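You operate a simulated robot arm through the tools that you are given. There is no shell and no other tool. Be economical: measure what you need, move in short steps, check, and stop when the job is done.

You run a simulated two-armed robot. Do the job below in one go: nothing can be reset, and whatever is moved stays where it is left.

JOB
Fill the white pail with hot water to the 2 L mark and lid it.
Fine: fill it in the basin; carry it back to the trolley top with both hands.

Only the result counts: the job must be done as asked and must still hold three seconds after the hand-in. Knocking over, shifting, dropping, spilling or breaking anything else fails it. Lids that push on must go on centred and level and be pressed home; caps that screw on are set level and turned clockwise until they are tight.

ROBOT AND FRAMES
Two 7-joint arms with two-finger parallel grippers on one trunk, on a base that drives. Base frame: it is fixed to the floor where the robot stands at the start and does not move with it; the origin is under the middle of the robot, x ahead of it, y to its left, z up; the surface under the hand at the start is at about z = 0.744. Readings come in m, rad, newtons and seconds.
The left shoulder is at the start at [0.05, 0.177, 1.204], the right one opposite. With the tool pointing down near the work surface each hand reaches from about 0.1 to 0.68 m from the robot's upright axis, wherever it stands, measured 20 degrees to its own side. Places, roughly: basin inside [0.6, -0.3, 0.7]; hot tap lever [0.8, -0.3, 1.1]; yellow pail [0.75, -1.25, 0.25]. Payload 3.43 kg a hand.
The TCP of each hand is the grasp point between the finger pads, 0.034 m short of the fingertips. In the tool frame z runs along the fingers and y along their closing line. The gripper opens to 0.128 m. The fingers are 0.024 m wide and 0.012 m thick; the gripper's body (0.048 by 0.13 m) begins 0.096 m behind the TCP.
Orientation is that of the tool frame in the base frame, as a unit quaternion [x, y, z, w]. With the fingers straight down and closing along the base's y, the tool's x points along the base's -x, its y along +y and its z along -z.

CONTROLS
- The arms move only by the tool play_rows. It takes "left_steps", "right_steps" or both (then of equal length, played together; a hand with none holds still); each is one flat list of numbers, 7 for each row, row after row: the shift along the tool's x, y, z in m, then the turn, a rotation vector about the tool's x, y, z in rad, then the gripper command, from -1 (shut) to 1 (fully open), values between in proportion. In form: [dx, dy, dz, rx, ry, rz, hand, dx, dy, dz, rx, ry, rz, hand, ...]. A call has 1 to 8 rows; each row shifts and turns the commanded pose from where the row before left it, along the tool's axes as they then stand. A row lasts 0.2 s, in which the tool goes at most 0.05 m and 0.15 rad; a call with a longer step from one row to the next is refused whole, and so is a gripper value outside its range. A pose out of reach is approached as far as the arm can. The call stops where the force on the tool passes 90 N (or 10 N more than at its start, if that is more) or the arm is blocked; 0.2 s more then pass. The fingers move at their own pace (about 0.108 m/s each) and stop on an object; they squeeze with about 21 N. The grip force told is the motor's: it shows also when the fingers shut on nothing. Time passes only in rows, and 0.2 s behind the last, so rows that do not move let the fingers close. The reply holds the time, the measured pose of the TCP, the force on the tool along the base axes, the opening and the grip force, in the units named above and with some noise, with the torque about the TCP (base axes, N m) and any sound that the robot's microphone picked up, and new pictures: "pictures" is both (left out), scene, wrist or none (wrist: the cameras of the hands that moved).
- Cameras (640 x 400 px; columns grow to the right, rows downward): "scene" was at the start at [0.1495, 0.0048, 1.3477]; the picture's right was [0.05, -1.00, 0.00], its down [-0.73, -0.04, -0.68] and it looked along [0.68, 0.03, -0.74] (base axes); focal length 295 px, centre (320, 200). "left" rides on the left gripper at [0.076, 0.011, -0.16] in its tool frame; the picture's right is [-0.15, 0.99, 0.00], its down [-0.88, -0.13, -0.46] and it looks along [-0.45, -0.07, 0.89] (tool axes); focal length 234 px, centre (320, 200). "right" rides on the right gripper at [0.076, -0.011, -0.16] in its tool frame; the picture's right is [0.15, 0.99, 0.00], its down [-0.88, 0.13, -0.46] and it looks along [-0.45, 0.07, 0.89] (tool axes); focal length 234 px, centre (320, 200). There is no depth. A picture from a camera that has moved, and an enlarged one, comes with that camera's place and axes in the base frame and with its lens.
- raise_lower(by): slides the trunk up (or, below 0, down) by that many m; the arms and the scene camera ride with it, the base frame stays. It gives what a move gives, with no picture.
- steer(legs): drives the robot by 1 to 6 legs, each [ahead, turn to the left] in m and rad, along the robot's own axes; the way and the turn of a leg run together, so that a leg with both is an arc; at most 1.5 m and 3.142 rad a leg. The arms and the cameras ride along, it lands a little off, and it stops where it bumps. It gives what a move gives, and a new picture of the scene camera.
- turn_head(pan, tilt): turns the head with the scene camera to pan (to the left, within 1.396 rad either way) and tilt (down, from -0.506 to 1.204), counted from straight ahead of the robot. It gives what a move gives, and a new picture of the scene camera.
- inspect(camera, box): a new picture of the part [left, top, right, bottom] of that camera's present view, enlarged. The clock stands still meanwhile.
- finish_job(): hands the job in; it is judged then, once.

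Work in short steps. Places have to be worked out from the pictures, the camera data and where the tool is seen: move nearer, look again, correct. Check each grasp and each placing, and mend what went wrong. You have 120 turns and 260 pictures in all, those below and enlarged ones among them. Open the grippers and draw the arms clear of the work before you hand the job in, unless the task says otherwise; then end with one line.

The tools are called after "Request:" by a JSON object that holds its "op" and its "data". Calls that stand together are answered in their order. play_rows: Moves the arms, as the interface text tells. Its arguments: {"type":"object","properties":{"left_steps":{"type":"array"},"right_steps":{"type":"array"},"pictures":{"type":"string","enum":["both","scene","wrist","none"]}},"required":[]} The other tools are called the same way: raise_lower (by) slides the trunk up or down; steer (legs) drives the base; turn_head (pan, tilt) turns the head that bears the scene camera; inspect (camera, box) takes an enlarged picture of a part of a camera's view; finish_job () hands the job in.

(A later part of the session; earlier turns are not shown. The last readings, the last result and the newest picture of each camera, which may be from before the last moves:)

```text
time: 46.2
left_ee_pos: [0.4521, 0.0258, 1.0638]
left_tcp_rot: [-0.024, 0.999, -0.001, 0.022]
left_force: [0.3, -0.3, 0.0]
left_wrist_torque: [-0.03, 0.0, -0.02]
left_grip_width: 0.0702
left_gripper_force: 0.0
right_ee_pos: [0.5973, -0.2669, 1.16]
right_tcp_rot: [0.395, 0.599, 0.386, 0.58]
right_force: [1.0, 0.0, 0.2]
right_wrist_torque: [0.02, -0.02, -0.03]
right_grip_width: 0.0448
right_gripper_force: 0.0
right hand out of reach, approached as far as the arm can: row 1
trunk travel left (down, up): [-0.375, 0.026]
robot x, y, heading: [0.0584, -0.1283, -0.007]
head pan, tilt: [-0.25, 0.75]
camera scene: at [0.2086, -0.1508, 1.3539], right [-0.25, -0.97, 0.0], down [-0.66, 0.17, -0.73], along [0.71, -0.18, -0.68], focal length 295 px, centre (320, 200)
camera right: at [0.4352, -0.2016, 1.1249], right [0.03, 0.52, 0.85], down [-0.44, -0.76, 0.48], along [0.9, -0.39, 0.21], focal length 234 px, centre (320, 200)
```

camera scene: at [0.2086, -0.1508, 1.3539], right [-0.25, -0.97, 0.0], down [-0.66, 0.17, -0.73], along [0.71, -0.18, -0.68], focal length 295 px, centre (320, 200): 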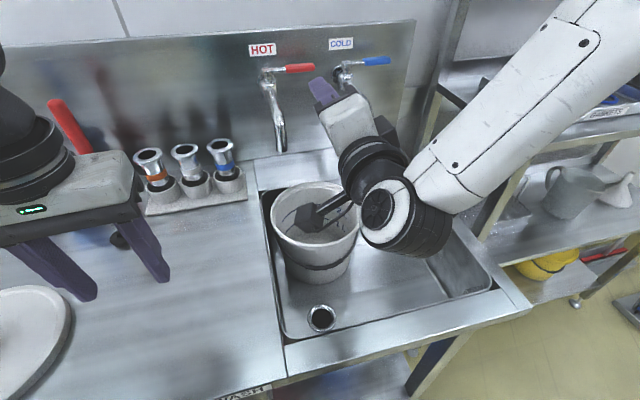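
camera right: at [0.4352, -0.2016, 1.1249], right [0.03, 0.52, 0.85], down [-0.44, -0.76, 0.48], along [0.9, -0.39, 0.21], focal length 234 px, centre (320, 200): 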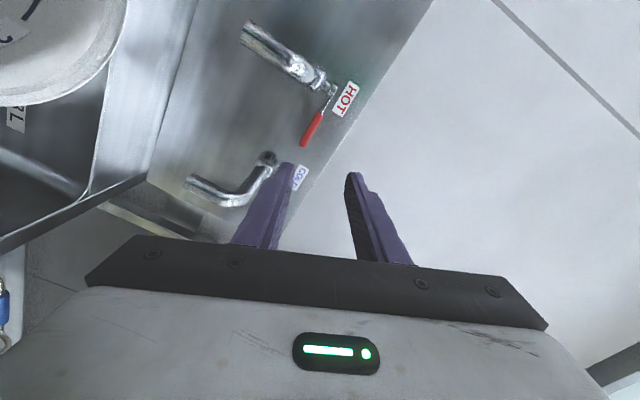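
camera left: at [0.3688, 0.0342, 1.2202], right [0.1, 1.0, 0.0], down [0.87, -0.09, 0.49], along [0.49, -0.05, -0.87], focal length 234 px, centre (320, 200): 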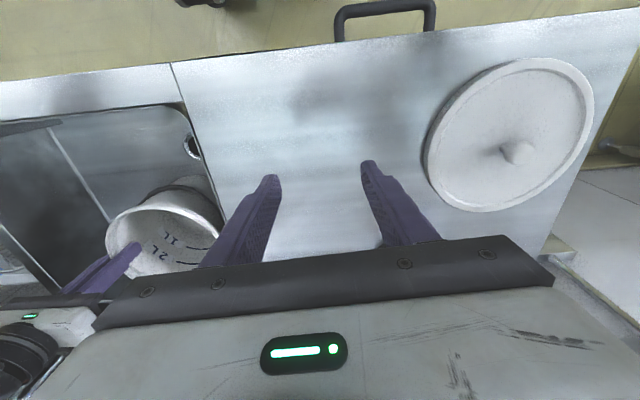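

The roll is nearly there (~66°). I finish the roll and approach to about 10 cm short of the handle.

Request:
{"op": "play_rows", "data": {"right_steps": [0, 0, 0, 0, 0, 0.15, 0.1, 0, 0, 0, 0, 0, 0.15, 0.1, 0, 0, 0, 0, 0, 0.11, 0.1, -0.004, -0.006, 0.045, 0, 0, 0, 0.1, -0.004, -0.006, 0.045, 0, 0, 0, 0.1], "pictures": "both"}}

Request:
{"op": "inspect", "data": {"camera": "scene", "box": [220, 40, 420, 165]}}

```text
time: 47.5
left_ee_pos: [0.4521, 0.0249, 1.0637]
left_tcp_rot: [-0.025, 0.999, -0.001, 0.02]
left_force: [0.2, -0.1, -0.9]
left_wrist_torque: [-0.02, 0.0, 0.0]
left_grip_width: 0.0704
left_gripper_force: 0.0
right_ee_pos: [0.682, -0.248, 1.1615]
right_tcp_rot: [0.51, 0.507, 0.492, 0.49]
right_force: [-0.1, 0.4, -0.3]
right_wrist_torque: [0.04, 0.02, -0.02]
right_grip_width: 0.0704
right_gripper_force: 0.1
right hand out of reach, approached as far as the arm can: row 4, 5
trunk travel left (down, up): [-0.375, 0.026]
robot x, y, heading: [0.0584, -0.1291, -0.007]
head pan, tilt: [-0.25, 0.75]
camera scene: at [0.2091, -0.1507, 1.3538], right [-0.25, -0.97, 0.0], down [-0.66, 0.17, -0.73], along [0.71, -0.18, -0.68], focal length 295 px, centre (320, 200)
camera right: at [0.5214, -0.1734, 1.1559], right [0.03, 0.14, 0.99], down [-0.45, -0.88, 0.14], along [0.89, -0.45, 0.03], focal length 234 px, centre (320, 200)
```

scene: 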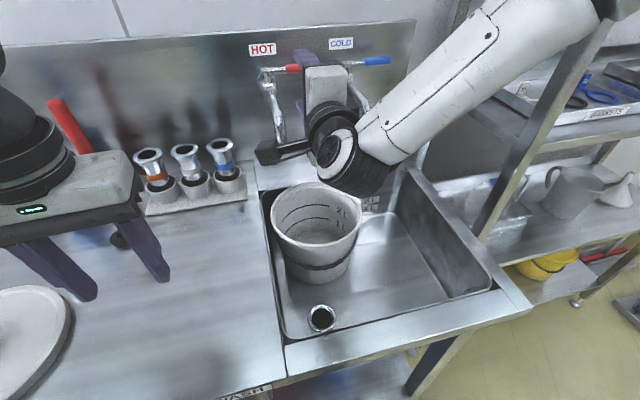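
right: 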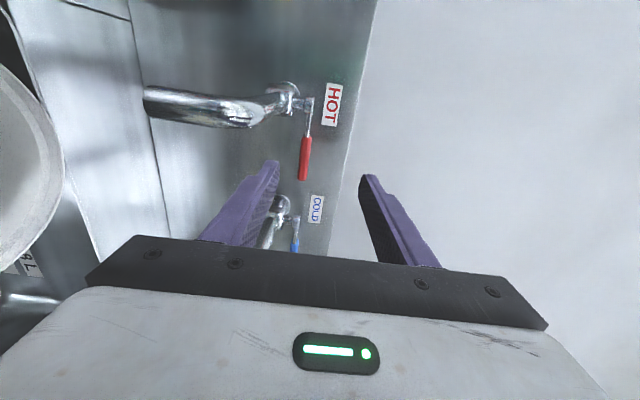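

```text
3.20 times, centred on (320, 102) of scene
camera zoom: at [0.2091, -0.1507, 1.3538], right [-0.25, -0.97, 0.0], down [-0.66, 0.17, -0.73], along [0.71, -0.18, -0.68], focal length 944 px, centre (320, 512)
```

zoom: 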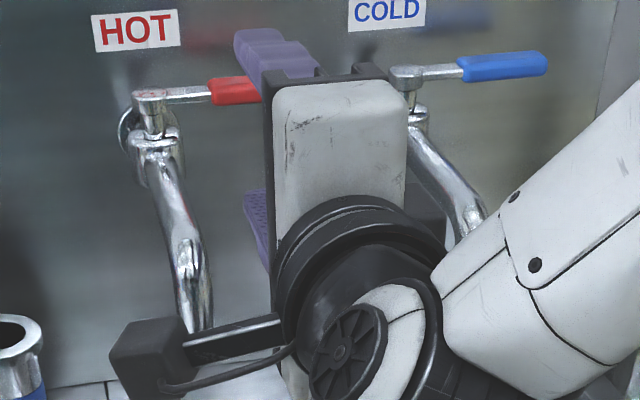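

The reach limit bends the pose a little. A yaw to the left makes it easier for the right arm: I back off 3 cm, yaw 0.45 rad, and look.

Request:
{"op": "play_rows", "data": {"right_steps": [0, 0, -0.03, 0, 0, 0, 0.1, 0, 0, 0, 0, 0.15, 0, 0.1, 0, 0, 0, 0, 0.15, 0, 0.1, 0, 0, 0, 0, 0.15, 0, 0.1, 0, 0, 0, 0, 0, 0, 0.1], "pictures": "both"}}

```text
time: 48.6
left_ee_pos: [0.4518, 0.0247, 1.0646]
left_tcp_rot: [-0.025, 0.999, -0.001, 0.021]
left_force: [0.1, -0.8, -0.9]
left_wrist_torque: [0.0, -0.02, 0.0]
left_grip_width: 0.0703
left_gripper_force: 0.0
right_ee_pos: [0.6192, -0.1551, 1.216]
right_tcp_rot: [0.441, 0.572, 0.553, 0.416]
right_force: [-0.1, -1.1, -0.3]
right_wrist_torque: [0.0, 0.0, -0.01]
right_grip_width: 0.0706
right_gripper_force: 0.0
right hand out of reach, approached as far as the arm can: row 2, 3, 4
trunk travel left (down, up): [-0.375, 0.026]
robot x, y, heading: [0.0611, -0.129, -0.005]
head pan, tilt: [-0.25, 0.75]
camera scene: at [0.2086, -0.1507, 1.3539], right [-0.25, -0.97, 0.0], down [-0.66, 0.17, -0.73], along [0.71, -0.18, -0.68], focal length 295 px, centre (320, 200)
camera right: at [0.4435, -0.1259, 1.2119], right [0.01, 0.14, 0.99], down [-0.2, -0.97, 0.14], along [0.98, -0.2, 0.02], focal length 234 px, centre (320, 200)
```

scene: 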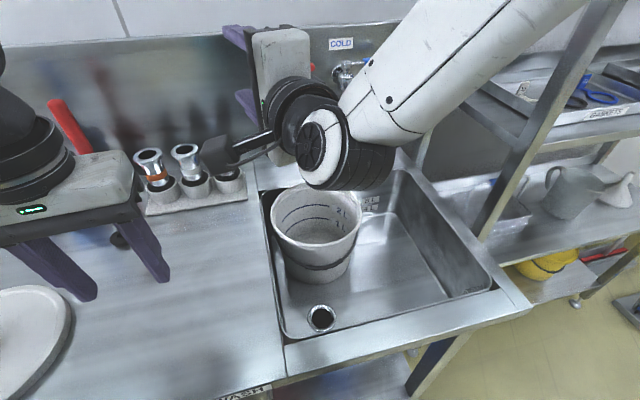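
right: 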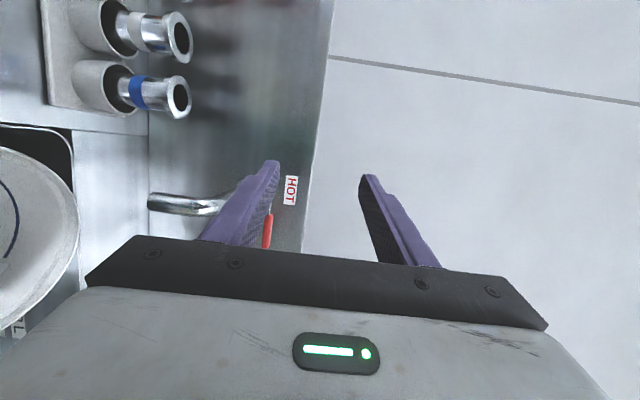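

Yawing left is the wrong way for this wrist. I undo it and yaw right a little instead, which should relax the joint limit.

Request:
{"op": "play_rows", "data": {"right_steps": [0, 0, 0, 0, -0.15, 0, 0.1, 0, 0, 0, 0, -0.15, 0, 0.1, 0, 0, 0, 0, -0.15, 0, 0.1, 0, 0, 0, 0, -0.15, 0, 0.1, 0, 0, 0, 0, -0.15, 0, 0.1], "pictures": "both"}}

```text
time: 49.6
left_ee_pos: [0.4588, 0.0379, 1.0632]
left_tcp_rot: [-0.055, 0.998, 0.009, 0.021]
left_force: [0.1, 2.4, -0.4]
left_wrist_torque: [-0.36, -0.02, 0.03]
left_grip_width: 0.0704
left_gripper_force: 0.2
right_ee_pos: [0.6199, -0.1641, 1.2149]
right_tcp_rot: [0.566, 0.45, 0.421, 0.548]
right_force: [0.4, -2.0, 0.0]
right_wrist_torque: [0.02, 0.05, 0.38]
right_grip_width: 0.0704
right_gripper_force: 0.1
trunk travel left (down, up): [-0.375, 0.026]
robot x, y, heading: [0.0582, -0.1333, -0.004]
head pan, tilt: [-0.25, 0.75]
stopped in row 4 (left hand): the force on the tool passed its limit at 110 N (the readings are from after the stop); the commanded pose is now the measured one
camera scene: at [0.2087, -0.1505, 1.3538], right [-0.25, -0.97, 0.0], down [-0.66, 0.17, -0.73], along [0.71, -0.18, -0.68], focal length 295 px, centre (320, 200)
camera right: at [0.4807, -0.0526, 1.2089], right [0.08, 0.15, 0.99], down [-0.65, -0.74, 0.17], along [0.76, -0.65, 0.03], focal length 234 px, centre (320, 200)
```

scene: 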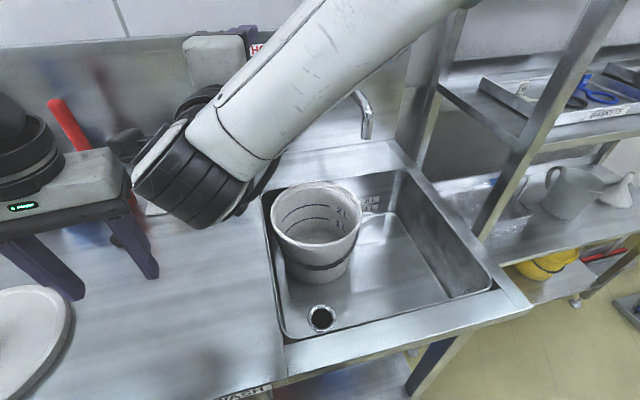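
right: 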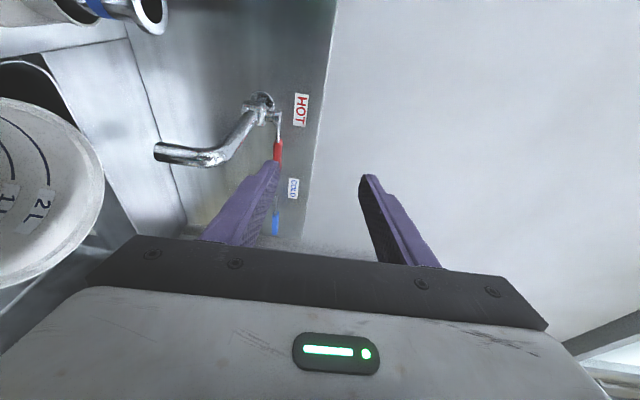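

The right wrist brushed the left hand. I move the left hand away to +y and the right one to about 12 cm in front of the handle, keeping this right-yawed pose.

Request:
{"op": "play_rows", "data": {"left_steps": [0.012, 0.03, 0, 0, 0, 0, 0.1, 0.012, 0.03, 0, 0, 0, 0, 0.1, 0.012, 0.03, 0, 0, 0, 0, 0.1, 0.012, 0.03, 0, 0, 0, 0, 0.1], "right_steps": [-0.0235, -0.016, 0.014, 0, 0, 0, 0.1, -0.0235, -0.016, 0.014, 0, 0, 0, 0.1, -0.0235, -0.016, 0.014, 0, 0, 0, 0.1, -0.0235, -0.016, 0.014, 0, 0, 0, 0.1], "pictures": "both"}}

```text
time: 50.6
left_ee_pos: [0.3982, 0.1524, 1.0627]
left_tcp_rot: [-0.055, 0.998, 0.01, 0.021]
left_force: [-0.1, 1.3, 1.2]
left_wrist_torque: [-0.02, 0.0, -0.01]
left_grip_width: 0.0702
left_gripper_force: 0.0
right_ee_pos: [0.6481, -0.2697, 1.1497]
right_tcp_rot: [0.565, 0.451, 0.421, 0.548]
right_force: [-0.4, 0.5, -0.1]
right_wrist_torque: [0.02, 0.05, 0.03]
right_grip_width: 0.0706
right_gripper_force: 0.1
trunk travel left (down, up): [-0.375, 0.026]
robot x, y, heading: [0.0571, -0.1327, -0.009]
head pan, tilt: [-0.25, 0.75]
camera scene: at [0.2083, -0.151, 1.3539], right [-0.25, -0.97, 0.0], down [-0.66, 0.17, -0.73], along [0.71, -0.18, -0.68], focal length 295 px, centre (320, 200)
camera right: at [0.5093, -0.1585, 1.1446], right [0.08, 0.15, 0.99], down [-0.65, -0.74, 0.17], along [0.76, -0.65, 0.04], focal length 234 px, centre (320, 200)
camera left: at [0.3152, 0.1534, 1.219], right [0.04, 1.0, 0.02], down [0.87, -0.04, 0.49], along [0.49, 0.0, -0.87], focal length 234 px, centre (320, 200)
```

scene: 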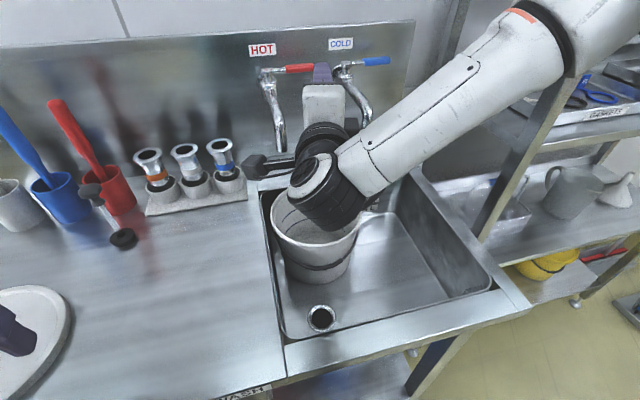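
right: 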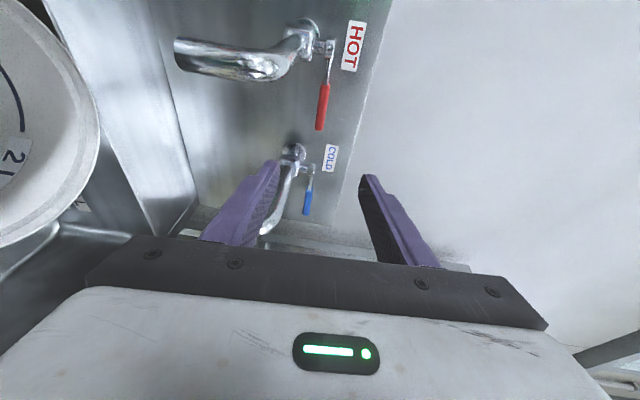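
left: 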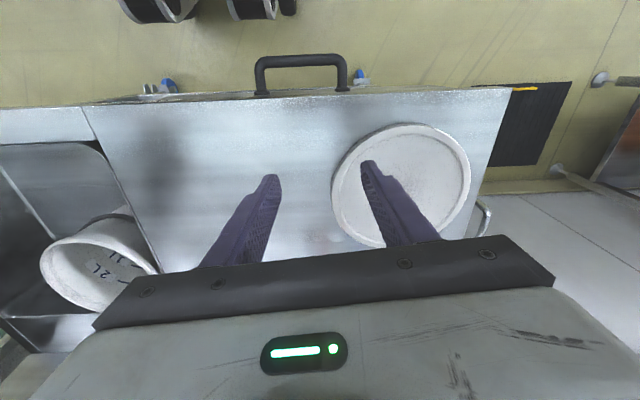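

This pose is fully reachable. The handle measures z≈1.141, y −0.236…−0.289. I advance 11 cm toward it with the fingers open around its height.

Request:
{"op": "play_rows", "data": {"right_steps": [0.01, 0, 0.037, 0, 0, 0, 0.1, 0.01, 0, 0.037, 0, 0, 0, 0.1, 0.009, 0, 0.036, 0, 0, 0, 0.1], "pictures": "both"}}

```text
time: 51.4
left_ee_pos: [0.3983, 0.1536, 1.0622]
left_tcp_rot: [-0.055, 0.998, 0.009, 0.021]
left_force: [-0.2, 0.7, 0.4]
left_wrist_torque: [0.02, 0.0, -0.03]
left_grip_width: 0.0706
left_gripper_force: 0.2
right_ee_pos: [0.7606, -0.2664, 1.1447]
right_tcp_rot: [0.565, 0.451, 0.42, 0.549]
right_force: [-1.0, -1.3, 0.0]
right_wrist_torque: [-0.02, 0.0, -0.01]
right_grip_width: 0.0703
right_gripper_force: 0.1
trunk travel left (down, up): [-0.375, 0.026]
robot x, y, heading: [0.0633, -0.1305, -0.007]
head pan, tilt: [-0.25, 0.75]
camera scene: at [0.209, -0.1505, 1.3538], right [-0.25, -0.97, 0.0], down [-0.66, 0.17, -0.73], along [0.71, -0.18, -0.68], focal length 295 px, centre (320, 200)
camera right: at [0.6238, -0.1556, 1.1389], right [0.08, 0.15, 0.99], down [-0.65, -0.74, 0.17], along [0.76, -0.65, 0.04], focal length 234 px, centre (320, 200)
```

scene: 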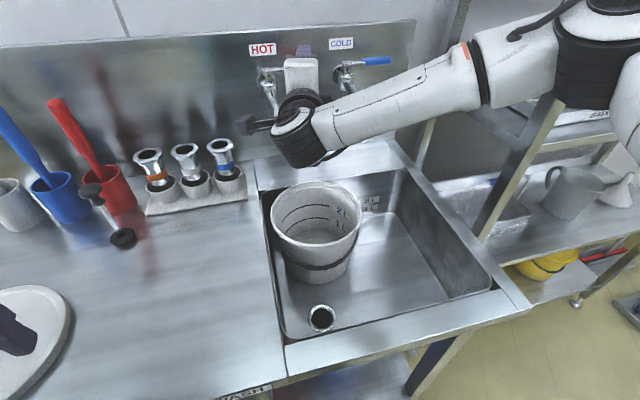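
right: 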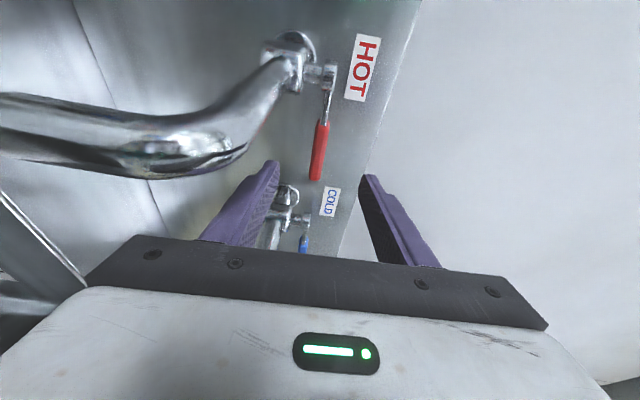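

The handle lies midway between the fingers. I advance the last 4 cm and close on it.

Request:
{"op": "play_rows", "data": {"right_steps": [0.007, -0.001, 0.019, 0, 0, 0, 0.1, 0.006, -0.001, 0.019, 0, 0, 0, 0.1, 0, 0, 0, 0, 0, 0, -1, 0, 0, 0, 0, 0, 0, -1, 0, 0, 0, 0, 0, 0, -1], "pictures": "both"}}

```text
time: 52.6
left_ee_pos: [0.3982, 0.1524, 1.0636]
left_tcp_rot: [-0.055, 0.998, 0.01, 0.021]
left_force: [0.1, 0.8, 0.3]
left_wrist_torque: [0.0, 0.01, 0.05]
left_grip_width: 0.0704
left_gripper_force: 0.1
right_ee_pos: [0.8006, -0.2657, 1.1386]
right_tcp_rot: [0.566, 0.45, 0.421, 0.547]
right_force: [-2.7, -7.2, -2.8]
right_wrist_torque: [0.34, -0.42, 1.47]
right_grip_width: 0.0124
right_gripper_force: 44.8
trunk travel left (down, up): [-0.375, 0.026]
robot x, y, heading: [0.0588, -0.1311, 0.001]
head pan, tilt: [-0.25, 0.75]
camera scene: at [0.2084, -0.1519, 1.3538], right [-0.25, -0.97, 0.0], down [-0.66, 0.17, -0.73], along [0.71, -0.18, -0.68], focal length 295 px, centre (320, 200)
camera right: at [0.6629, -0.1534, 1.1341], right [0.08, 0.15, 0.99], down [-0.65, -0.74, 0.17], along [0.76, -0.65, 0.03], focal length 234 px, centre (320, 200)
```

scene: 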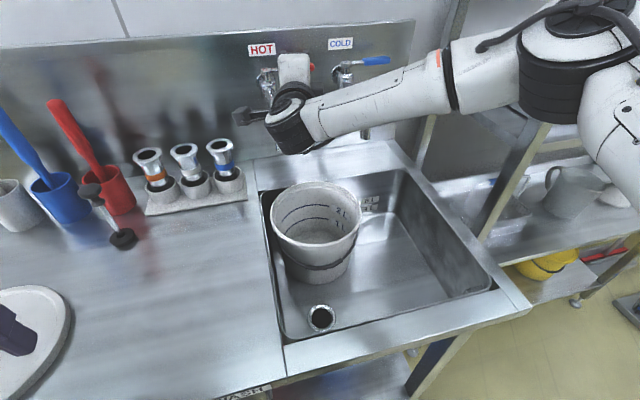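
right: 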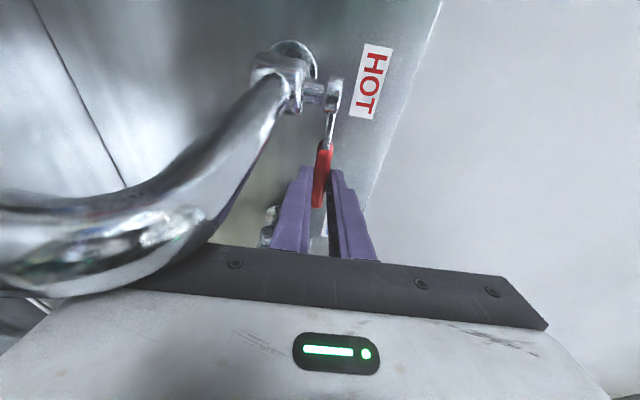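

The grip is on, but the gripper body sits very near the spout and would hit it on the way. I release, back off, and pitch the hand 0.4 rad downward so the body passes above the spout.

Request:
{"op": "play_rows", "data": {"right_steps": [0, 0, 0, 0, 0, 0, 0.1, 0, 0, 0, 0, 0, 0, 0.1, 0, 0.003, -0.03, 0, 0, 0, 0.1, 0, 0.005, -0.03, 0, 0, 0, 0.1, 0, 0, 0, 0.15, 0, 0, 0.1, 0, 0, 0, 0.15, 0, 0, 0.1, 0, 0, 0, 0.1, 0, 0, 0.1], "pictures": "both"}}

```text
time: 54.2
left_ee_pos: [0.3979, 0.1541, 1.0623]
left_tcp_rot: [-0.055, 0.998, 0.009, 0.021]
left_force: [-0.3, 1.4, 0.5]
left_wrist_torque: [0.01, 0.0, 0.02]
left_grip_width: 0.0703
left_gripper_force: 0.0
right_ee_pos: [0.7428, -0.2498, 1.15]
right_tcp_rot: [0.663, 0.526, 0.323, 0.424]
right_force: [0.1, 0.7, -1.1]
right_wrist_torque: [0.02, -0.03, 0.03]
right_grip_width: 0.0704
right_gripper_force: 0.1
trunk travel left (down, up): [-0.375, 0.026]
robot x, y, heading: [0.0597, -0.1303, 0.0]
head pan, tilt: [-0.25, 0.75]
camera scene: at [0.2086, -0.1507, 1.3538], right [-0.25, -0.97, 0.0], down [-0.66, 0.17, -0.73], along [0.71, -0.18, -0.68], focal length 295 px, centre (320, 200)
camera right: at [0.6159, -0.1396, 1.2079], right [0.45, 0.05, 0.89], down [-0.55, -0.76, 0.33], along [0.7, -0.64, -0.32], focal length 234 px, centre (320, 200)
```

scene: 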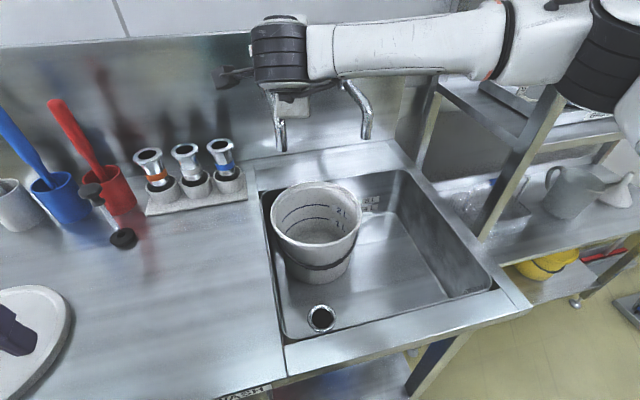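
right: 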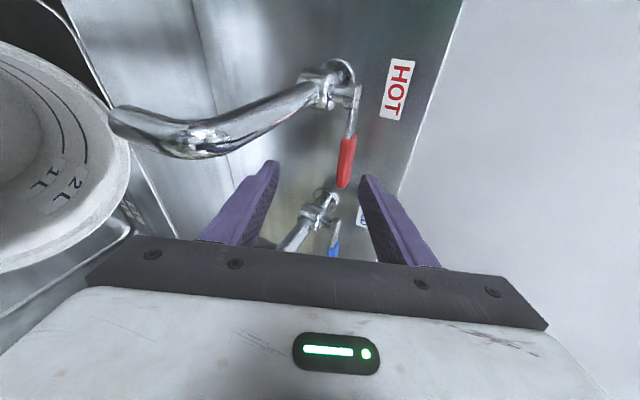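

The body now rides well above the spout. I shift up along the closing line, advance 6 cm, and close on the handle.

Request:
{"op": "play_rows", "data": {"right_steps": [0, 0.0186, 0, 0, 0, 0, -0.1, 0, 0, 0.02, 0, 0, 0, -0.1, 0, 0, 0.02, 0, 0, 0, -0.1, 0, 0, 0.018, 0, 0, 0, -0.1, 0, 0, 0, 0, 0, 0, -1, 0, 0, 0, 0, 0, 0, -1, 0, 0, 0, 0, 0, 0, -1], "pictures": "both"}}

```text
time: 55.8
left_ee_pos: [0.3978, 0.1533, 1.0624]
left_tcp_rot: [-0.056, 0.998, 0.008, 0.022]
left_force: [-0.5, 0.5, 0.3]
left_wrist_torque: [0.04, 0.01, -0.02]
left_grip_width: 0.0707
left_gripper_force: 0.1
right_ee_pos: [0.8024, -0.2644, 1.15]
right_tcp_rot: [0.661, 0.522, 0.327, 0.428]
right_force: [10.3, -0.8, 18.7]
right_wrist_torque: [-0.24, -1.34, -0.64]
right_grip_width: 0.0199
right_gripper_force: 45.4
trunk travel left (down, up): [-0.375, 0.026]
robot x, y, heading: [0.0588, -0.1302, -0.007]
head pan, tilt: [-0.25, 0.75]
camera scene: at [0.2075, -0.1504, 1.3542], right [-0.25, -0.97, 0.0], down [-0.66, 0.17, -0.73], along [0.71, -0.18, -0.68], focal length 295 px, centre (320, 200)
camera right: at [0.675, -0.1546, 1.2047], right [0.44, 0.06, 0.9], down [-0.56, -0.76, 0.32], along [0.7, -0.64, -0.31], focal length 234 px, centre (320, 200)
```

scene: 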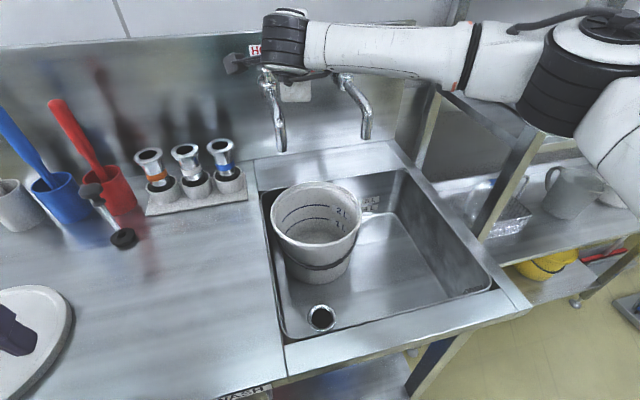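
right: 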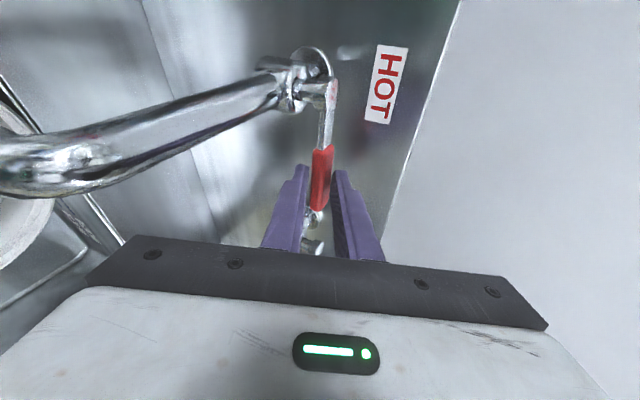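

The handle is gripped (its centre is ~7 mm higher than aimed). I ease that and pull the handle ~15° toward me along its arc to feel which way it opens.

Request:
{"op": "play_rows", "data": {"right_steps": [-0.0001, 0.0054, -0.0026, 0, 0, 0, -1, -0.001, -0.004, -0.008, 0, 0, 0, -1, -0.001, -0.004, -0.0082, 0, 0, 0, -1], "pictures": "wrist"}}

```text
time: 56.6
left_ee_pos: [0.3979, 0.1531, 1.0628]
left_tcp_rot: [-0.054, 0.998, 0.009, 0.021]
left_force: [-0.5, -1.1, 0.0]
left_wrist_torque: [-0.02, -0.03, -0.02]
left_grip_width: 0.0705
left_gripper_force: 0.1
right_ee_pos: [0.7843, -0.2623, 1.1516]
right_tcp_rot: [0.662, 0.524, 0.326, 0.426]
right_force: [13.4, -1.6, 14.8]
right_wrist_torque: [0.49, -1.07, -0.83]
right_grip_width: 0.0166
right_gripper_force: 44.5
trunk travel left (down, up): [-0.375, 0.026]
robot x, y, heading: [0.0591, -0.1346, -0.004]
head pan, tilt: [-0.25, 0.75]
camera right: at [0.6567, -0.1524, 1.2074], right [0.45, 0.06, 0.89], down [-0.56, -0.76, 0.33], along [0.7, -0.64, -0.31], focal length 234 px, centre (320, 200)
```

right: 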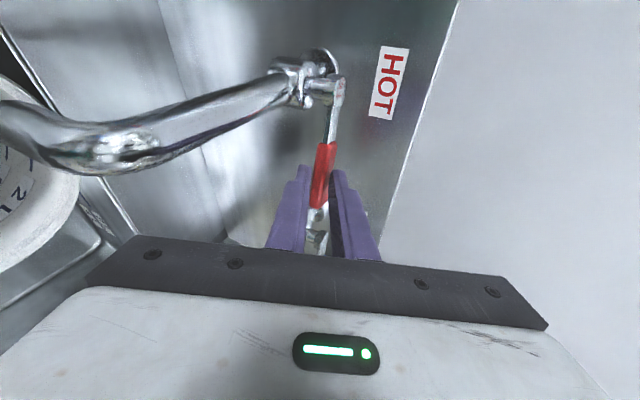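

The handle follows with ~13 N resistance (≈20° turned). I go on to about 45° and look for flow.

Request:
{"op": "play_rows", "data": {"right_steps": [0.0035, -0.006, -0.013, 0, 0, 0, -1, 0.006, -0.006, -0.0125, 0, 0, 0, -1, 0, 0, 0, 0, 0, 0, -1], "pictures": "both"}}

```text
time: 57.4
left_ee_pos: [0.3976, 0.1527, 1.0634]
left_tcp_rot: [-0.055, 0.998, 0.009, 0.021]
left_force: [-0.4, 1.2, 0.1]
left_wrist_torque: [0.0, -0.04, -0.03]
left_grip_width: 0.0706
left_gripper_force: 0.1
right_ee_pos: [0.7566, -0.2441, 1.1475]
right_tcp_rot: [0.663, 0.526, 0.322, 0.424]
right_force: [0.2, -0.8, -0.1]
right_wrist_torque: [0.02, 0.01, 0.01]
right_grip_width: 0.0001
right_gripper_force: 32.8
trunk travel left (down, up): [-0.375, 0.026]
robot x, y, heading: [0.0575, -0.1328, -0.003]
head pan, tilt: [-0.25, 0.75]
camera scene: at [0.208, -0.151, 1.3538], right [-0.25, -0.97, 0.0], down [-0.66, 0.17, -0.73], along [0.71, -0.18, -0.68], focal length 295 px, centre (320, 200)
camera right: at [0.6296, -0.1354, 1.2043], right [0.46, 0.06, 0.89], down [-0.55, -0.77, 0.33], along [0.7, -0.64, -0.32], focal length 234 px, centre (320, 200)
```

scene: 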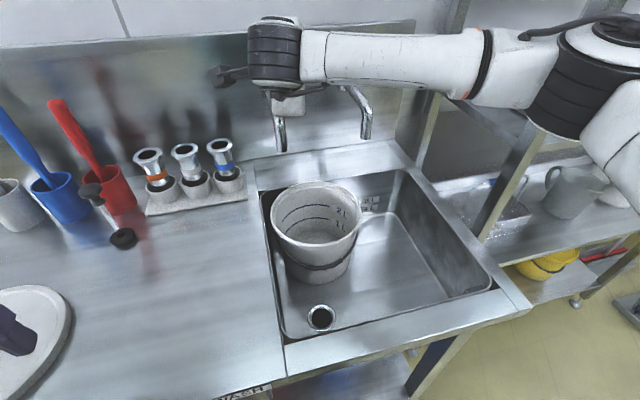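
right: 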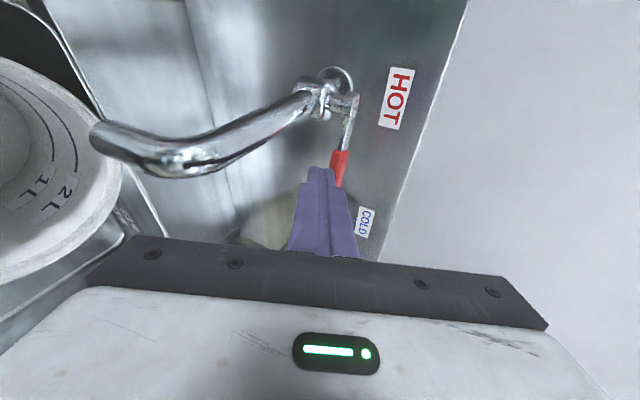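

The pinch slid off along the handle; the handle didn't turn. I need fore-and-aft contact: I rise, open, and pitch the hand a further 0.6 rad down so one finger goes behind the handle and one in front.

Request:
{"op": "play_rows", "data": {"right_steps": [0, 0.045, -0.0217, 0, 0, 0, -0.2, 0, 0, 0, 0.15, 0, 0, -0.2, 0, 0, 0, 0.15, 0, 0, -0.2, 0, 0, 0, 0.15, 0, 0, -0.2, 0, 0, 0, 0.15, 0, 0, -0.2], "pictures": "both"}}

```text
time: 58.6
left_ee_pos: [0.3974, 0.1539, 1.0626]
left_tcp_rot: [-0.054, 0.998, 0.008, 0.02]
left_force: [-0.7, 0.4, 0.1]
left_wrist_torque: [-0.03, 0.02, -0.02]
left_grip_width: 0.0703
left_gripper_force: 0.1
right_ee_pos: [0.7579, -0.2427, 1.1988]
right_tcp_rot: [0.758, 0.598, 0.153, 0.209]
right_force: [-0.1, -0.5, -0.9]
right_wrist_torque: [-0.02, -0.02, 0.0]
right_grip_width: 0.0512
right_gripper_force: 0.0
trunk travel left (down, up): [-0.375, 0.026]
robot x, y, heading: [0.056, -0.1312, -0.002]
head pan, tilt: [-0.25, 0.75]
camera scene: at [0.2086, -0.1499, 1.3539], right [-0.25, -0.97, 0.0], down [-0.66, 0.17, -0.73], along [0.71, -0.18, -0.68], focal length 295 px, centre (320, 200)
camera right: at [0.6883, -0.1459, 1.3298], right [0.87, -0.05, 0.49], down [-0.32, -0.82, 0.48], along [0.38, -0.57, -0.73], focal length 234 px, centre (320, 200)
```

scene: 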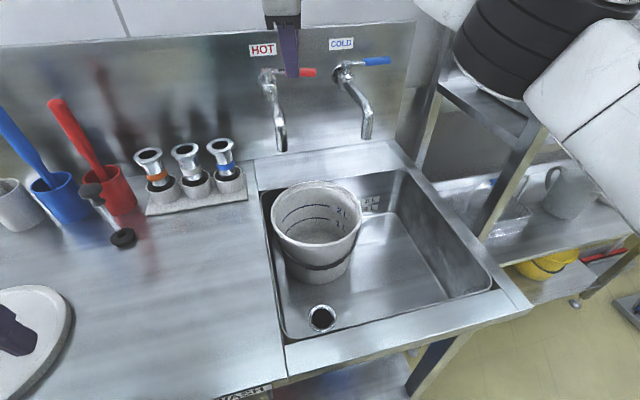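
right: 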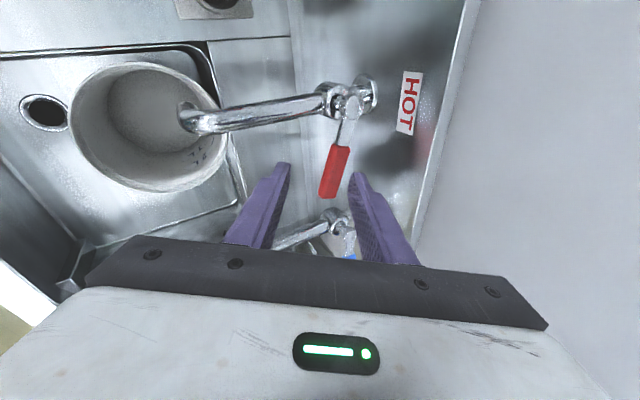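

From above I see the spout over the pail's inside, and the handle already turned ~14°: it opens toward me. I go down with a finger behind and one in front of the handle, then close.

Request:
{"op": "play_rows", "data": {"right_steps": [-0.011, 0.0115, 0, 0, 0, 0, -0.2, 0, 0, 0.034, 0, 0, 0, -0.2, 0, 0, 0.034, 0, 0, 0, -0.2, 0, 0, 0, 0, 0, 0, -1, 0, 0, 0, 0, 0, 0, -1, 0, 0, 0, 0, 0, 0, -1], "pictures": "both"}}

```text
time: 60.0
left_ee_pos: [0.3986, 0.1537, 1.063]
left_tcp_rot: [-0.055, 0.998, 0.01, 0.021]
left_force: [-0.9, 0.7, -0.5]
left_wrist_torque: [0.0, 0.0, -0.02]
left_grip_width: 0.0705
left_gripper_force: 0.1
right_ee_pos: [0.8003, -0.2666, 1.1472]
right_tcp_rot: [0.759, 0.596, 0.155, 0.21]
right_force: [6.3, 1.3, 1.1]
right_wrist_torque: [1.7, -0.92, -0.43]
right_grip_width: 0.028
right_gripper_force: 45.3
trunk travel left (down, up): [-0.375, 0.026]
robot x, y, heading: [0.0571, -0.1309, -0.008]
head pan, tilt: [-0.25, 0.75]
camera scene: at [0.2096, -0.1507, 1.3537], right [-0.25, -0.97, 0.0], down [-0.66, 0.17, -0.73], along [0.71, -0.18, -0.68], focal length 295 px, centre (320, 200)
camera right: at [0.7304, -0.1689, 1.2771], right [0.87, -0.06, 0.5], down [-0.32, -0.82, 0.47], along [0.38, -0.57, -0.73], focal length 234 px, centre (320, 200)
```

scene: 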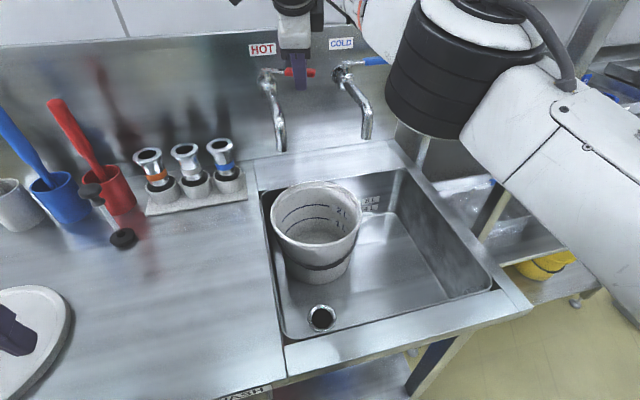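
right: 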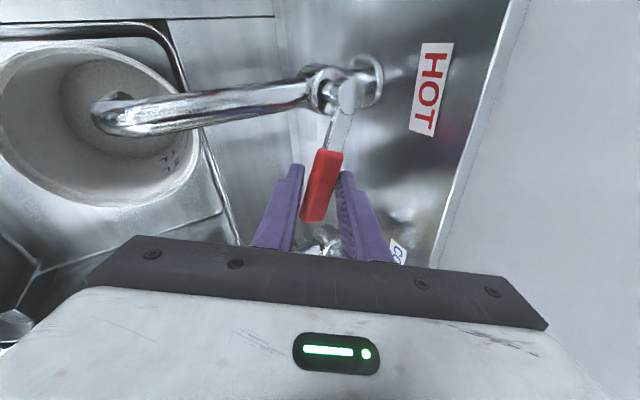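

The handle sits between the fingers fore and aft. I pull it round its arc by ~24° with the hand turning along, and look.

Request:
{"op": "play_rows", "data": {"right_steps": [0.0004, -0.0092, -0.0053, 0.0025, -0.07, 0.121, -1, 0.0004, -0.0092, -0.0053, 0.0025, -0.07, 0.121, -1, 0.0004, -0.0092, -0.0053, 0.0025, -0.07, 0.121, -1], "pictures": "both"}}

```text
time: 60.8
left_ee_pos: [0.3996, 0.1543, 1.0625]
left_tcp_rot: [-0.055, 0.998, 0.009, 0.02]
left_force: [0.3, -0.5, -0.7]
left_wrist_torque: [0.04, 0.01, -0.04]
left_grip_width: 0.0702
left_gripper_force: 0.0
right_ee_pos: [0.7613, -0.2547, 1.1423]
right_tcp_rot: [0.859, 0.439, 0.118, 0.235]
right_force: [28.9, 6.5, 14.8]
right_wrist_torque: [0.3, -0.53, -0.87]
right_grip_width: 0.0314
right_gripper_force: 45.2
right hand out of reach, approached as far as the arm can: row 3
trunk travel left (down, up): [-0.375, 0.026]
robot x, y, heading: [0.058, -0.1268, -0.004]
head pan, tilt: [-0.25, 0.75]
camera scene: at [0.2119, -0.1501, 1.3537], right [-0.25, -0.97, 0.0], down [-0.66, 0.17, -0.73], along [0.71, -0.18, -0.68], focal length 295 px, centre (320, 200)
camera right: at [0.7315, -0.1389, 1.2741], right [0.78, -0.38, 0.5], down [-0.61, -0.64, 0.46], along [0.14, -0.67, -0.73], focal length 234 px, centre (320, 200)
```

scene: 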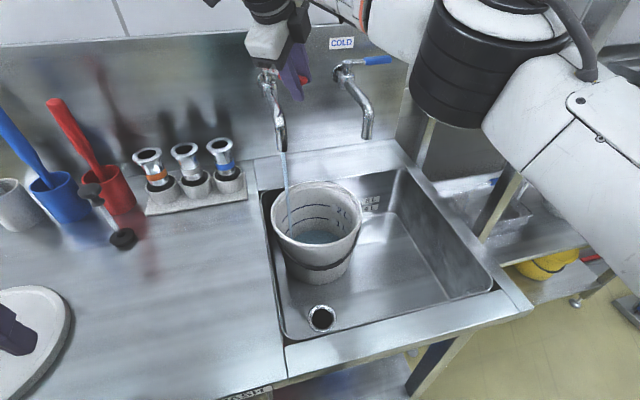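
right: 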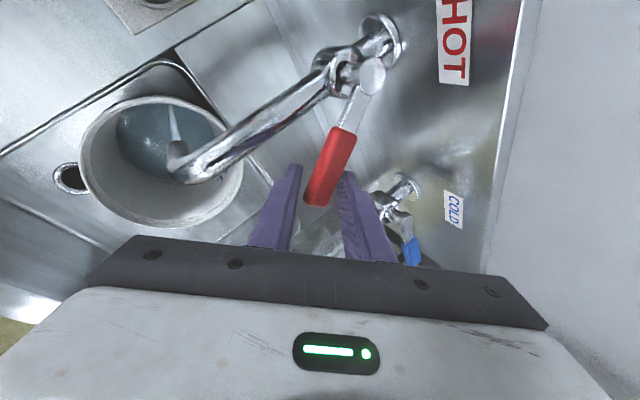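

Water runs into the pail. Time stands still for inspection, so I check the level now.

Request:
{"op": "inspect", "data": {"camera": "scene", "box": [260, 170, 380, 250]}}

```text
5.00 times, centred on (320, 210) of scene
camera zoom: at [0.2119, -0.1501, 1.3537], right [-0.25, -0.97, 0.0], down [-0.66, 0.17, -0.73], along [0.71, -0.18, -0.68], focal length 1475 px, centre (320, 150)
```

zoom: 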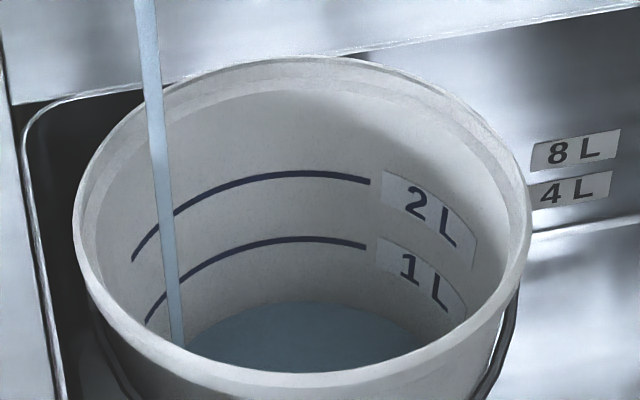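

The level is still low (~0.1–0.2 L). I wait 0.8 s and look again to learn the flow rate.

Request:
{"op": "play_rows", "data": {"right_steps": [0, 0, 0, 0, 0, 0, -1, 0, 0, 0, 0, 0, 0, -1, 0, 0, 0, 0, 0, 0, -1], "pictures": "none"}}

Request:
{"op": "inspect", "data": {"camera": "scene", "box": [260, 170, 380, 250]}}

```text
time: 61.6
left_ee_pos: [0.4009, 0.1534, 1.0614]
left_tcp_rot: [-0.055, 0.998, 0.009, 0.02]
left_force: [0.4, 0.0, 0.8]
left_wrist_torque: [-0.01, 0.0, 0.01]
left_grip_width: 0.0706
left_gripper_force: 0.0
right_ee_pos: [0.7573, -0.2539, 1.1421]
right_tcp_rot: [0.859, 0.44, 0.114, 0.235]
right_force: [25.2, 3.7, 16.0]
right_wrist_torque: [0.17, -0.39, -1.08]
right_grip_width: 0.031
right_gripper_force: 45.5
trunk travel left (down, up): [-0.375, 0.026]
robot x, y, heading: [0.0575, -0.1336, -0.01]
head pan, tilt: [-0.25, 0.75]
```

```text
5.00 times, centred on (320, 210) of scene
camera zoom: at [0.2104, -0.15, 1.3536], right [-0.25, -0.97, 0.0], down [-0.66, 0.17, -0.73], along [0.71, -0.18, -0.68], focal length 1475 px, centre (320, 150)
```

zoom: 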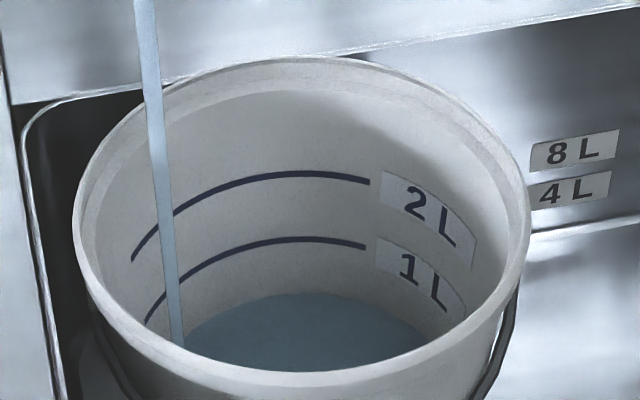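

Level rises ~8 px per 0.8 s (≈0.13 L); about 11 s more are needed. I wait ~5.4 s.

Request:
{"op": "play_rows", "data": {"right_steps": [0, 0, 0, 0, 0, 0, -1, 0, 0, 0, 0, 0, 0, -1, 0, 0, 0, 0, 0, 0, -1, 0, 0, 0, 0, 0, 0, -1, 0, 0, 0, 0, 0, 0, -1, 0, 0, 0, 0, 0, 0, -1, 0, 0, 0, 0, 0, 0, -1, 0, 0, 0, 0, 0, 0, -1], "pictures": "none"}}

Request:
{"op": "play_rows", "data": {"right_steps": [0, 0, 0, 0, 0, 0, -1, 0, 0, 0, 0, 0, 0, -1, 0, 0, 0, 0, 0, 0, -1, 0, 0, 0, 0, 0, 0, -1, 0, 0, 0, 0, 0, 0, -1, 0, 0, 0, 0, 0, 0, -1, 0, 0, 0, 0, 0, 0, -1, 0, 0, 0, 0, 0, 0, -1], "pictures": "none"}}

Request:
{"op": "play_rows", "data": {"right_steps": [0, 0, 0, 0, 0, 0, -1, 0, 0, 0, 0, 0, 0, -1, 0, 0, 0, 0, 0, 0, -1, 0, 0, 0, 0, 0, 0, -1, 0, 0, 0, 0, 0, 0, -1, 0, 0, 0, 0, 0, 0, -1, 0, 0, 0, 0, 0, 0, -1, 0, 0, 0, 0, 0, 0, -1], "pictures": "none"}}

Request:
{"op": "inspect", "data": {"camera": "scene", "box": [260, 170, 380, 250]}}

```text
time: 63.4
left_ee_pos: [0.3996, 0.1542, 1.0626]
left_tcp_rot: [-0.055, 0.998, 0.009, 0.02]
left_force: [0.2, 0.1, -0.2]
left_wrist_torque: [0.02, 0.01, -0.01]
left_grip_width: 0.0703
left_gripper_force: 0.0
right_ee_pos: [0.7581, -0.2542, 1.1424]
right_tcp_rot: [0.859, 0.441, 0.114, 0.235]
right_force: [23.2, 1.9, 15.1]
right_wrist_torque: [0.18, -0.41, -1.03]
right_grip_width: 0.0309
right_gripper_force: 45.2
trunk travel left (down, up): [-0.375, 0.026]
robot x, y, heading: [0.0606, -0.1275, -0.006]
head pan, tilt: [-0.25, 0.75]
```

```text
time: 65.2
left_ee_pos: [0.4003, 0.154, 1.0628]
left_tcp_rot: [-0.055, 0.998, 0.009, 0.021]
left_force: [0.6, 0.1, 0.4]
left_wrist_torque: [-0.01, -0.01, -0.02]
left_grip_width: 0.0703
left_gripper_force: 0.1
right_ee_pos: [0.7566, -0.2536, 1.1428]
right_tcp_rot: [0.859, 0.441, 0.114, 0.235]
right_force: [21.7, 2.2, 14.3]
right_wrist_torque: [0.24, -0.51, -1.01]
right_grip_width: 0.0309
right_gripper_force: 44.9
trunk travel left (down, up): [-0.375, 0.026]
robot x, y, heading: [0.0561, -0.1295, -0.004]
head pan, tilt: [-0.25, 0.75]
```

```text
time: 67.0
left_ee_pos: [0.3994, 0.1547, 1.0622]
left_tcp_rot: [-0.056, 0.998, 0.009, 0.02]
left_force: [0.7, -0.1, -0.5]
left_wrist_torque: [-0.02, 0.03, 0.01]
left_grip_width: 0.0707
left_gripper_force: 0.0
right_ee_pos: [0.7573, -0.2532, 1.1432]
right_tcp_rot: [0.859, 0.441, 0.114, 0.235]
right_force: [21.6, 0.9, 13.9]
right_wrist_torque: [0.3, -0.55, -0.92]
right_grip_width: 0.031
right_gripper_force: 44.9
trunk travel left (down, up): [-0.375, 0.026]
robot x, y, heading: [0.0599, -0.129, -0.004]
head pan, tilt: [-0.25, 0.75]
```

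```text
5.00 times, centred on (320, 210) of scene
camera zoom: at [0.2099, -0.1503, 1.3537], right [-0.25, -0.97, 0.0], down [-0.66, 0.17, -0.73], along [0.71, -0.18, -0.68], focal length 1475 px, centre (320, 150)
```

zoom: 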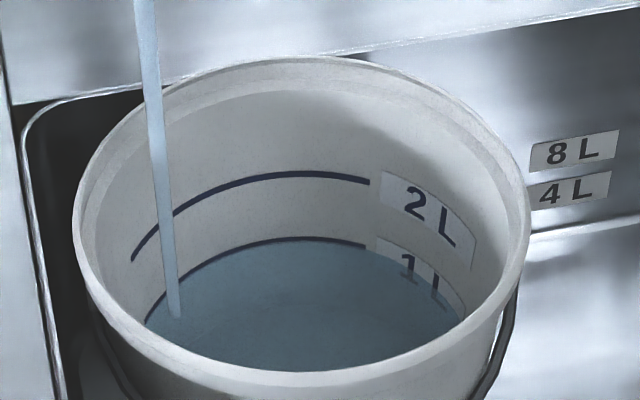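

The level is at the 1 L line after 5.4 s (≈0.148 L/s). I wait another 5.4 s and check.

Request:
{"op": "play_rows", "data": {"right_steps": [0, 0, 0, 0, 0, 0, -1, 0, 0, 0, 0, 0, 0, -1, 0, 0, 0, 0, 0, 0, -1, 0, 0, 0, 0, 0, 0, -1, 0, 0, 0, 0, 0, 0, -1, 0, 0, 0, 0, 0, 0, -1, 0, 0, 0, 0, 0, 0, -1, 0, 0, 0, 0, 0, 0, -1], "pictures": "none"}}

Request:
{"op": "play_rows", "data": {"right_steps": [0, 0, 0, 0, 0, 0, -1, 0, 0, 0, 0, 0, 0, -1, 0, 0, 0, 0, 0, 0, -1, 0, 0, 0, 0, 0, 0, -1, 0, 0, 0, 0, 0, 0, -1, 0, 0, 0, 0, 0, 0, -1, 0, 0, 0, 0, 0, 0, -1, 0, 0, 0, 0, 0, 0, -1], "pictures": "none"}}

Request:
{"op": "play_rows", "data": {"right_steps": [0, 0, 0, 0, 0, 0, -1, 0, 0, 0, 0, 0, 0, -1, 0, 0, 0, 0, 0, 0, -1, 0, 0, 0, 0, 0, 0, -1, 0, 0, 0, 0, 0, 0, -1], "pictures": "none"}}

Request:
{"op": "inspect", "data": {"camera": "scene", "box": [260, 170, 380, 250]}}

```text
time: 68.8
left_ee_pos: [0.3999, 0.1544, 1.0622]
left_tcp_rot: [-0.055, 0.998, 0.009, 0.02]
left_force: [-0.6, -0.8, 0.5]
left_wrist_torque: [-0.02, 0.01, 0.03]
left_grip_width: 0.0704
left_gripper_force: 0.1
right_ee_pos: [0.7568, -0.2524, 1.1424]
right_tcp_rot: [0.859, 0.44, 0.113, 0.234]
right_force: [20.0, 0.8, 14.2]
right_wrist_torque: [0.29, -0.58, -0.9]
right_grip_width: 0.031
right_gripper_force: 45.0
trunk travel left (down, up): [-0.375, 0.026]
robot x, y, heading: [0.0576, -0.1343, -0.011]
head pan, tilt: [-0.25, 0.75]
```

```text
time: 70.6
left_ee_pos: [0.3981, 0.1527, 1.0632]
left_tcp_rot: [-0.055, 0.998, 0.009, 0.02]
left_force: [-0.1, -0.2, 0.2]
left_wrist_torque: [-0.01, -0.01, 0.0]
left_grip_width: 0.0704
left_gripper_force: 0.0
right_ee_pos: [0.7566, -0.2519, 1.1422]
right_tcp_rot: [0.859, 0.441, 0.113, 0.234]
right_force: [19.7, 1.5, 14.7]
right_wrist_torque: [0.32, -0.57, -0.9]
right_grip_width: 0.0309
right_gripper_force: 44.7
trunk travel left (down, up): [-0.375, 0.026]
robot x, y, heading: [0.0548, -0.1286, -0.007]
head pan, tilt: [-0.25, 0.75]
```

```text
time: 71.8
left_ee_pos: [0.3994, 0.1531, 1.063]
left_tcp_rot: [-0.055, 0.998, 0.009, 0.021]
left_force: [-0.5, 0.5, 1.2]
left_wrist_torque: [0.01, -0.02, -0.01]
left_grip_width: 0.0705
left_gripper_force: 0.0
right_ee_pos: [0.7569, -0.2536, 1.1425]
right_tcp_rot: [0.859, 0.441, 0.113, 0.235]
right_force: [19.1, 1.2, 14.3]
right_wrist_torque: [0.31, -0.54, -0.89]
right_grip_width: 0.0307
right_gripper_force: 45.2
trunk travel left (down, up): [-0.375, 0.026]
robot x, y, heading: [0.0595, -0.1306, 0.0]
head pan, tilt: [-0.25, 0.75]
```

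```text
5.00 times, centred on (320, 210) of scene
camera zoom: at [0.2096, -0.1504, 1.3538], right [-0.25, -0.97, 0.0], down [-0.66, 0.17, -0.73], along [0.71, -0.18, -0.68], focal length 1475 px, centre (320, 150)
```

zoom: 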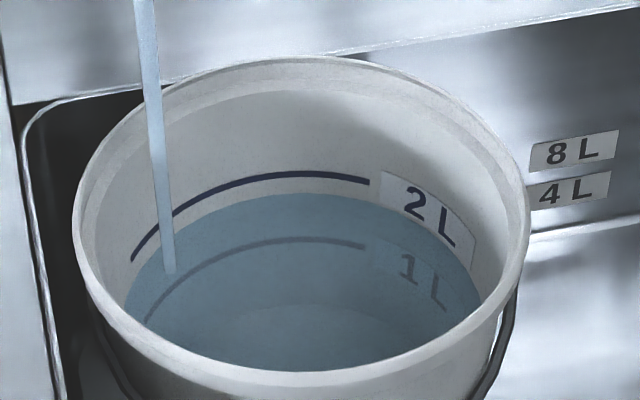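

Level ≈1.68 L. I wait 1.6 s more and check before closing.

Request:
{"op": "play_rows", "data": {"right_steps": [0, 0, 0, 0, 0, 0, -1, 0, 0, 0, 0, 0, 0, -1, 0, 0, 0, 0, 0, 0, -1, 0, 0, 0, 0, 0, 0, -1, 0, 0, 0, 0, 0, 0, -1, 0, 0, 0, 0, 0, 0, -1, 0, 0, 0, 0, 0, 0, -1], "pictures": "none"}}

Request:
{"op": "inspect", "data": {"camera": "scene", "box": [260, 170, 380, 250]}}

```text
time: 73.4
left_ee_pos: [0.3989, 0.1539, 1.063]
left_tcp_rot: [-0.055, 0.998, 0.01, 0.021]
left_force: [-0.1, 0.7, 0.1]
left_wrist_torque: [-0.03, 0.03, -0.01]
left_grip_width: 0.0703
left_gripper_force: 0.1
right_ee_pos: [0.7558, -0.2529, 1.1419]
right_tcp_rot: [0.859, 0.441, 0.112, 0.235]
right_force: [18.5, 0.3, 15.1]
right_wrist_torque: [0.31, -0.54, -0.85]
right_grip_width: 0.0307
right_gripper_force: 45.6
trunk travel left (down, up): [-0.375, 0.026]
robot x, y, heading: [0.0602, -0.1333, -0.003]
head pan, tilt: [-0.25, 0.75]
```

```text
5.00 times, centred on (320, 210) of scene
camera zoom: at [0.2095, -0.1504, 1.3538], right [-0.25, -0.97, 0.0], down [-0.66, 0.17, -0.73], along [0.71, -0.18, -0.68], focal length 1475 px, centre (320, 150)
```

zoom: 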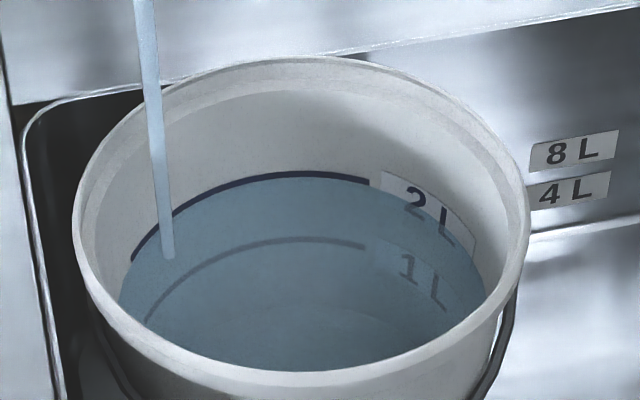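

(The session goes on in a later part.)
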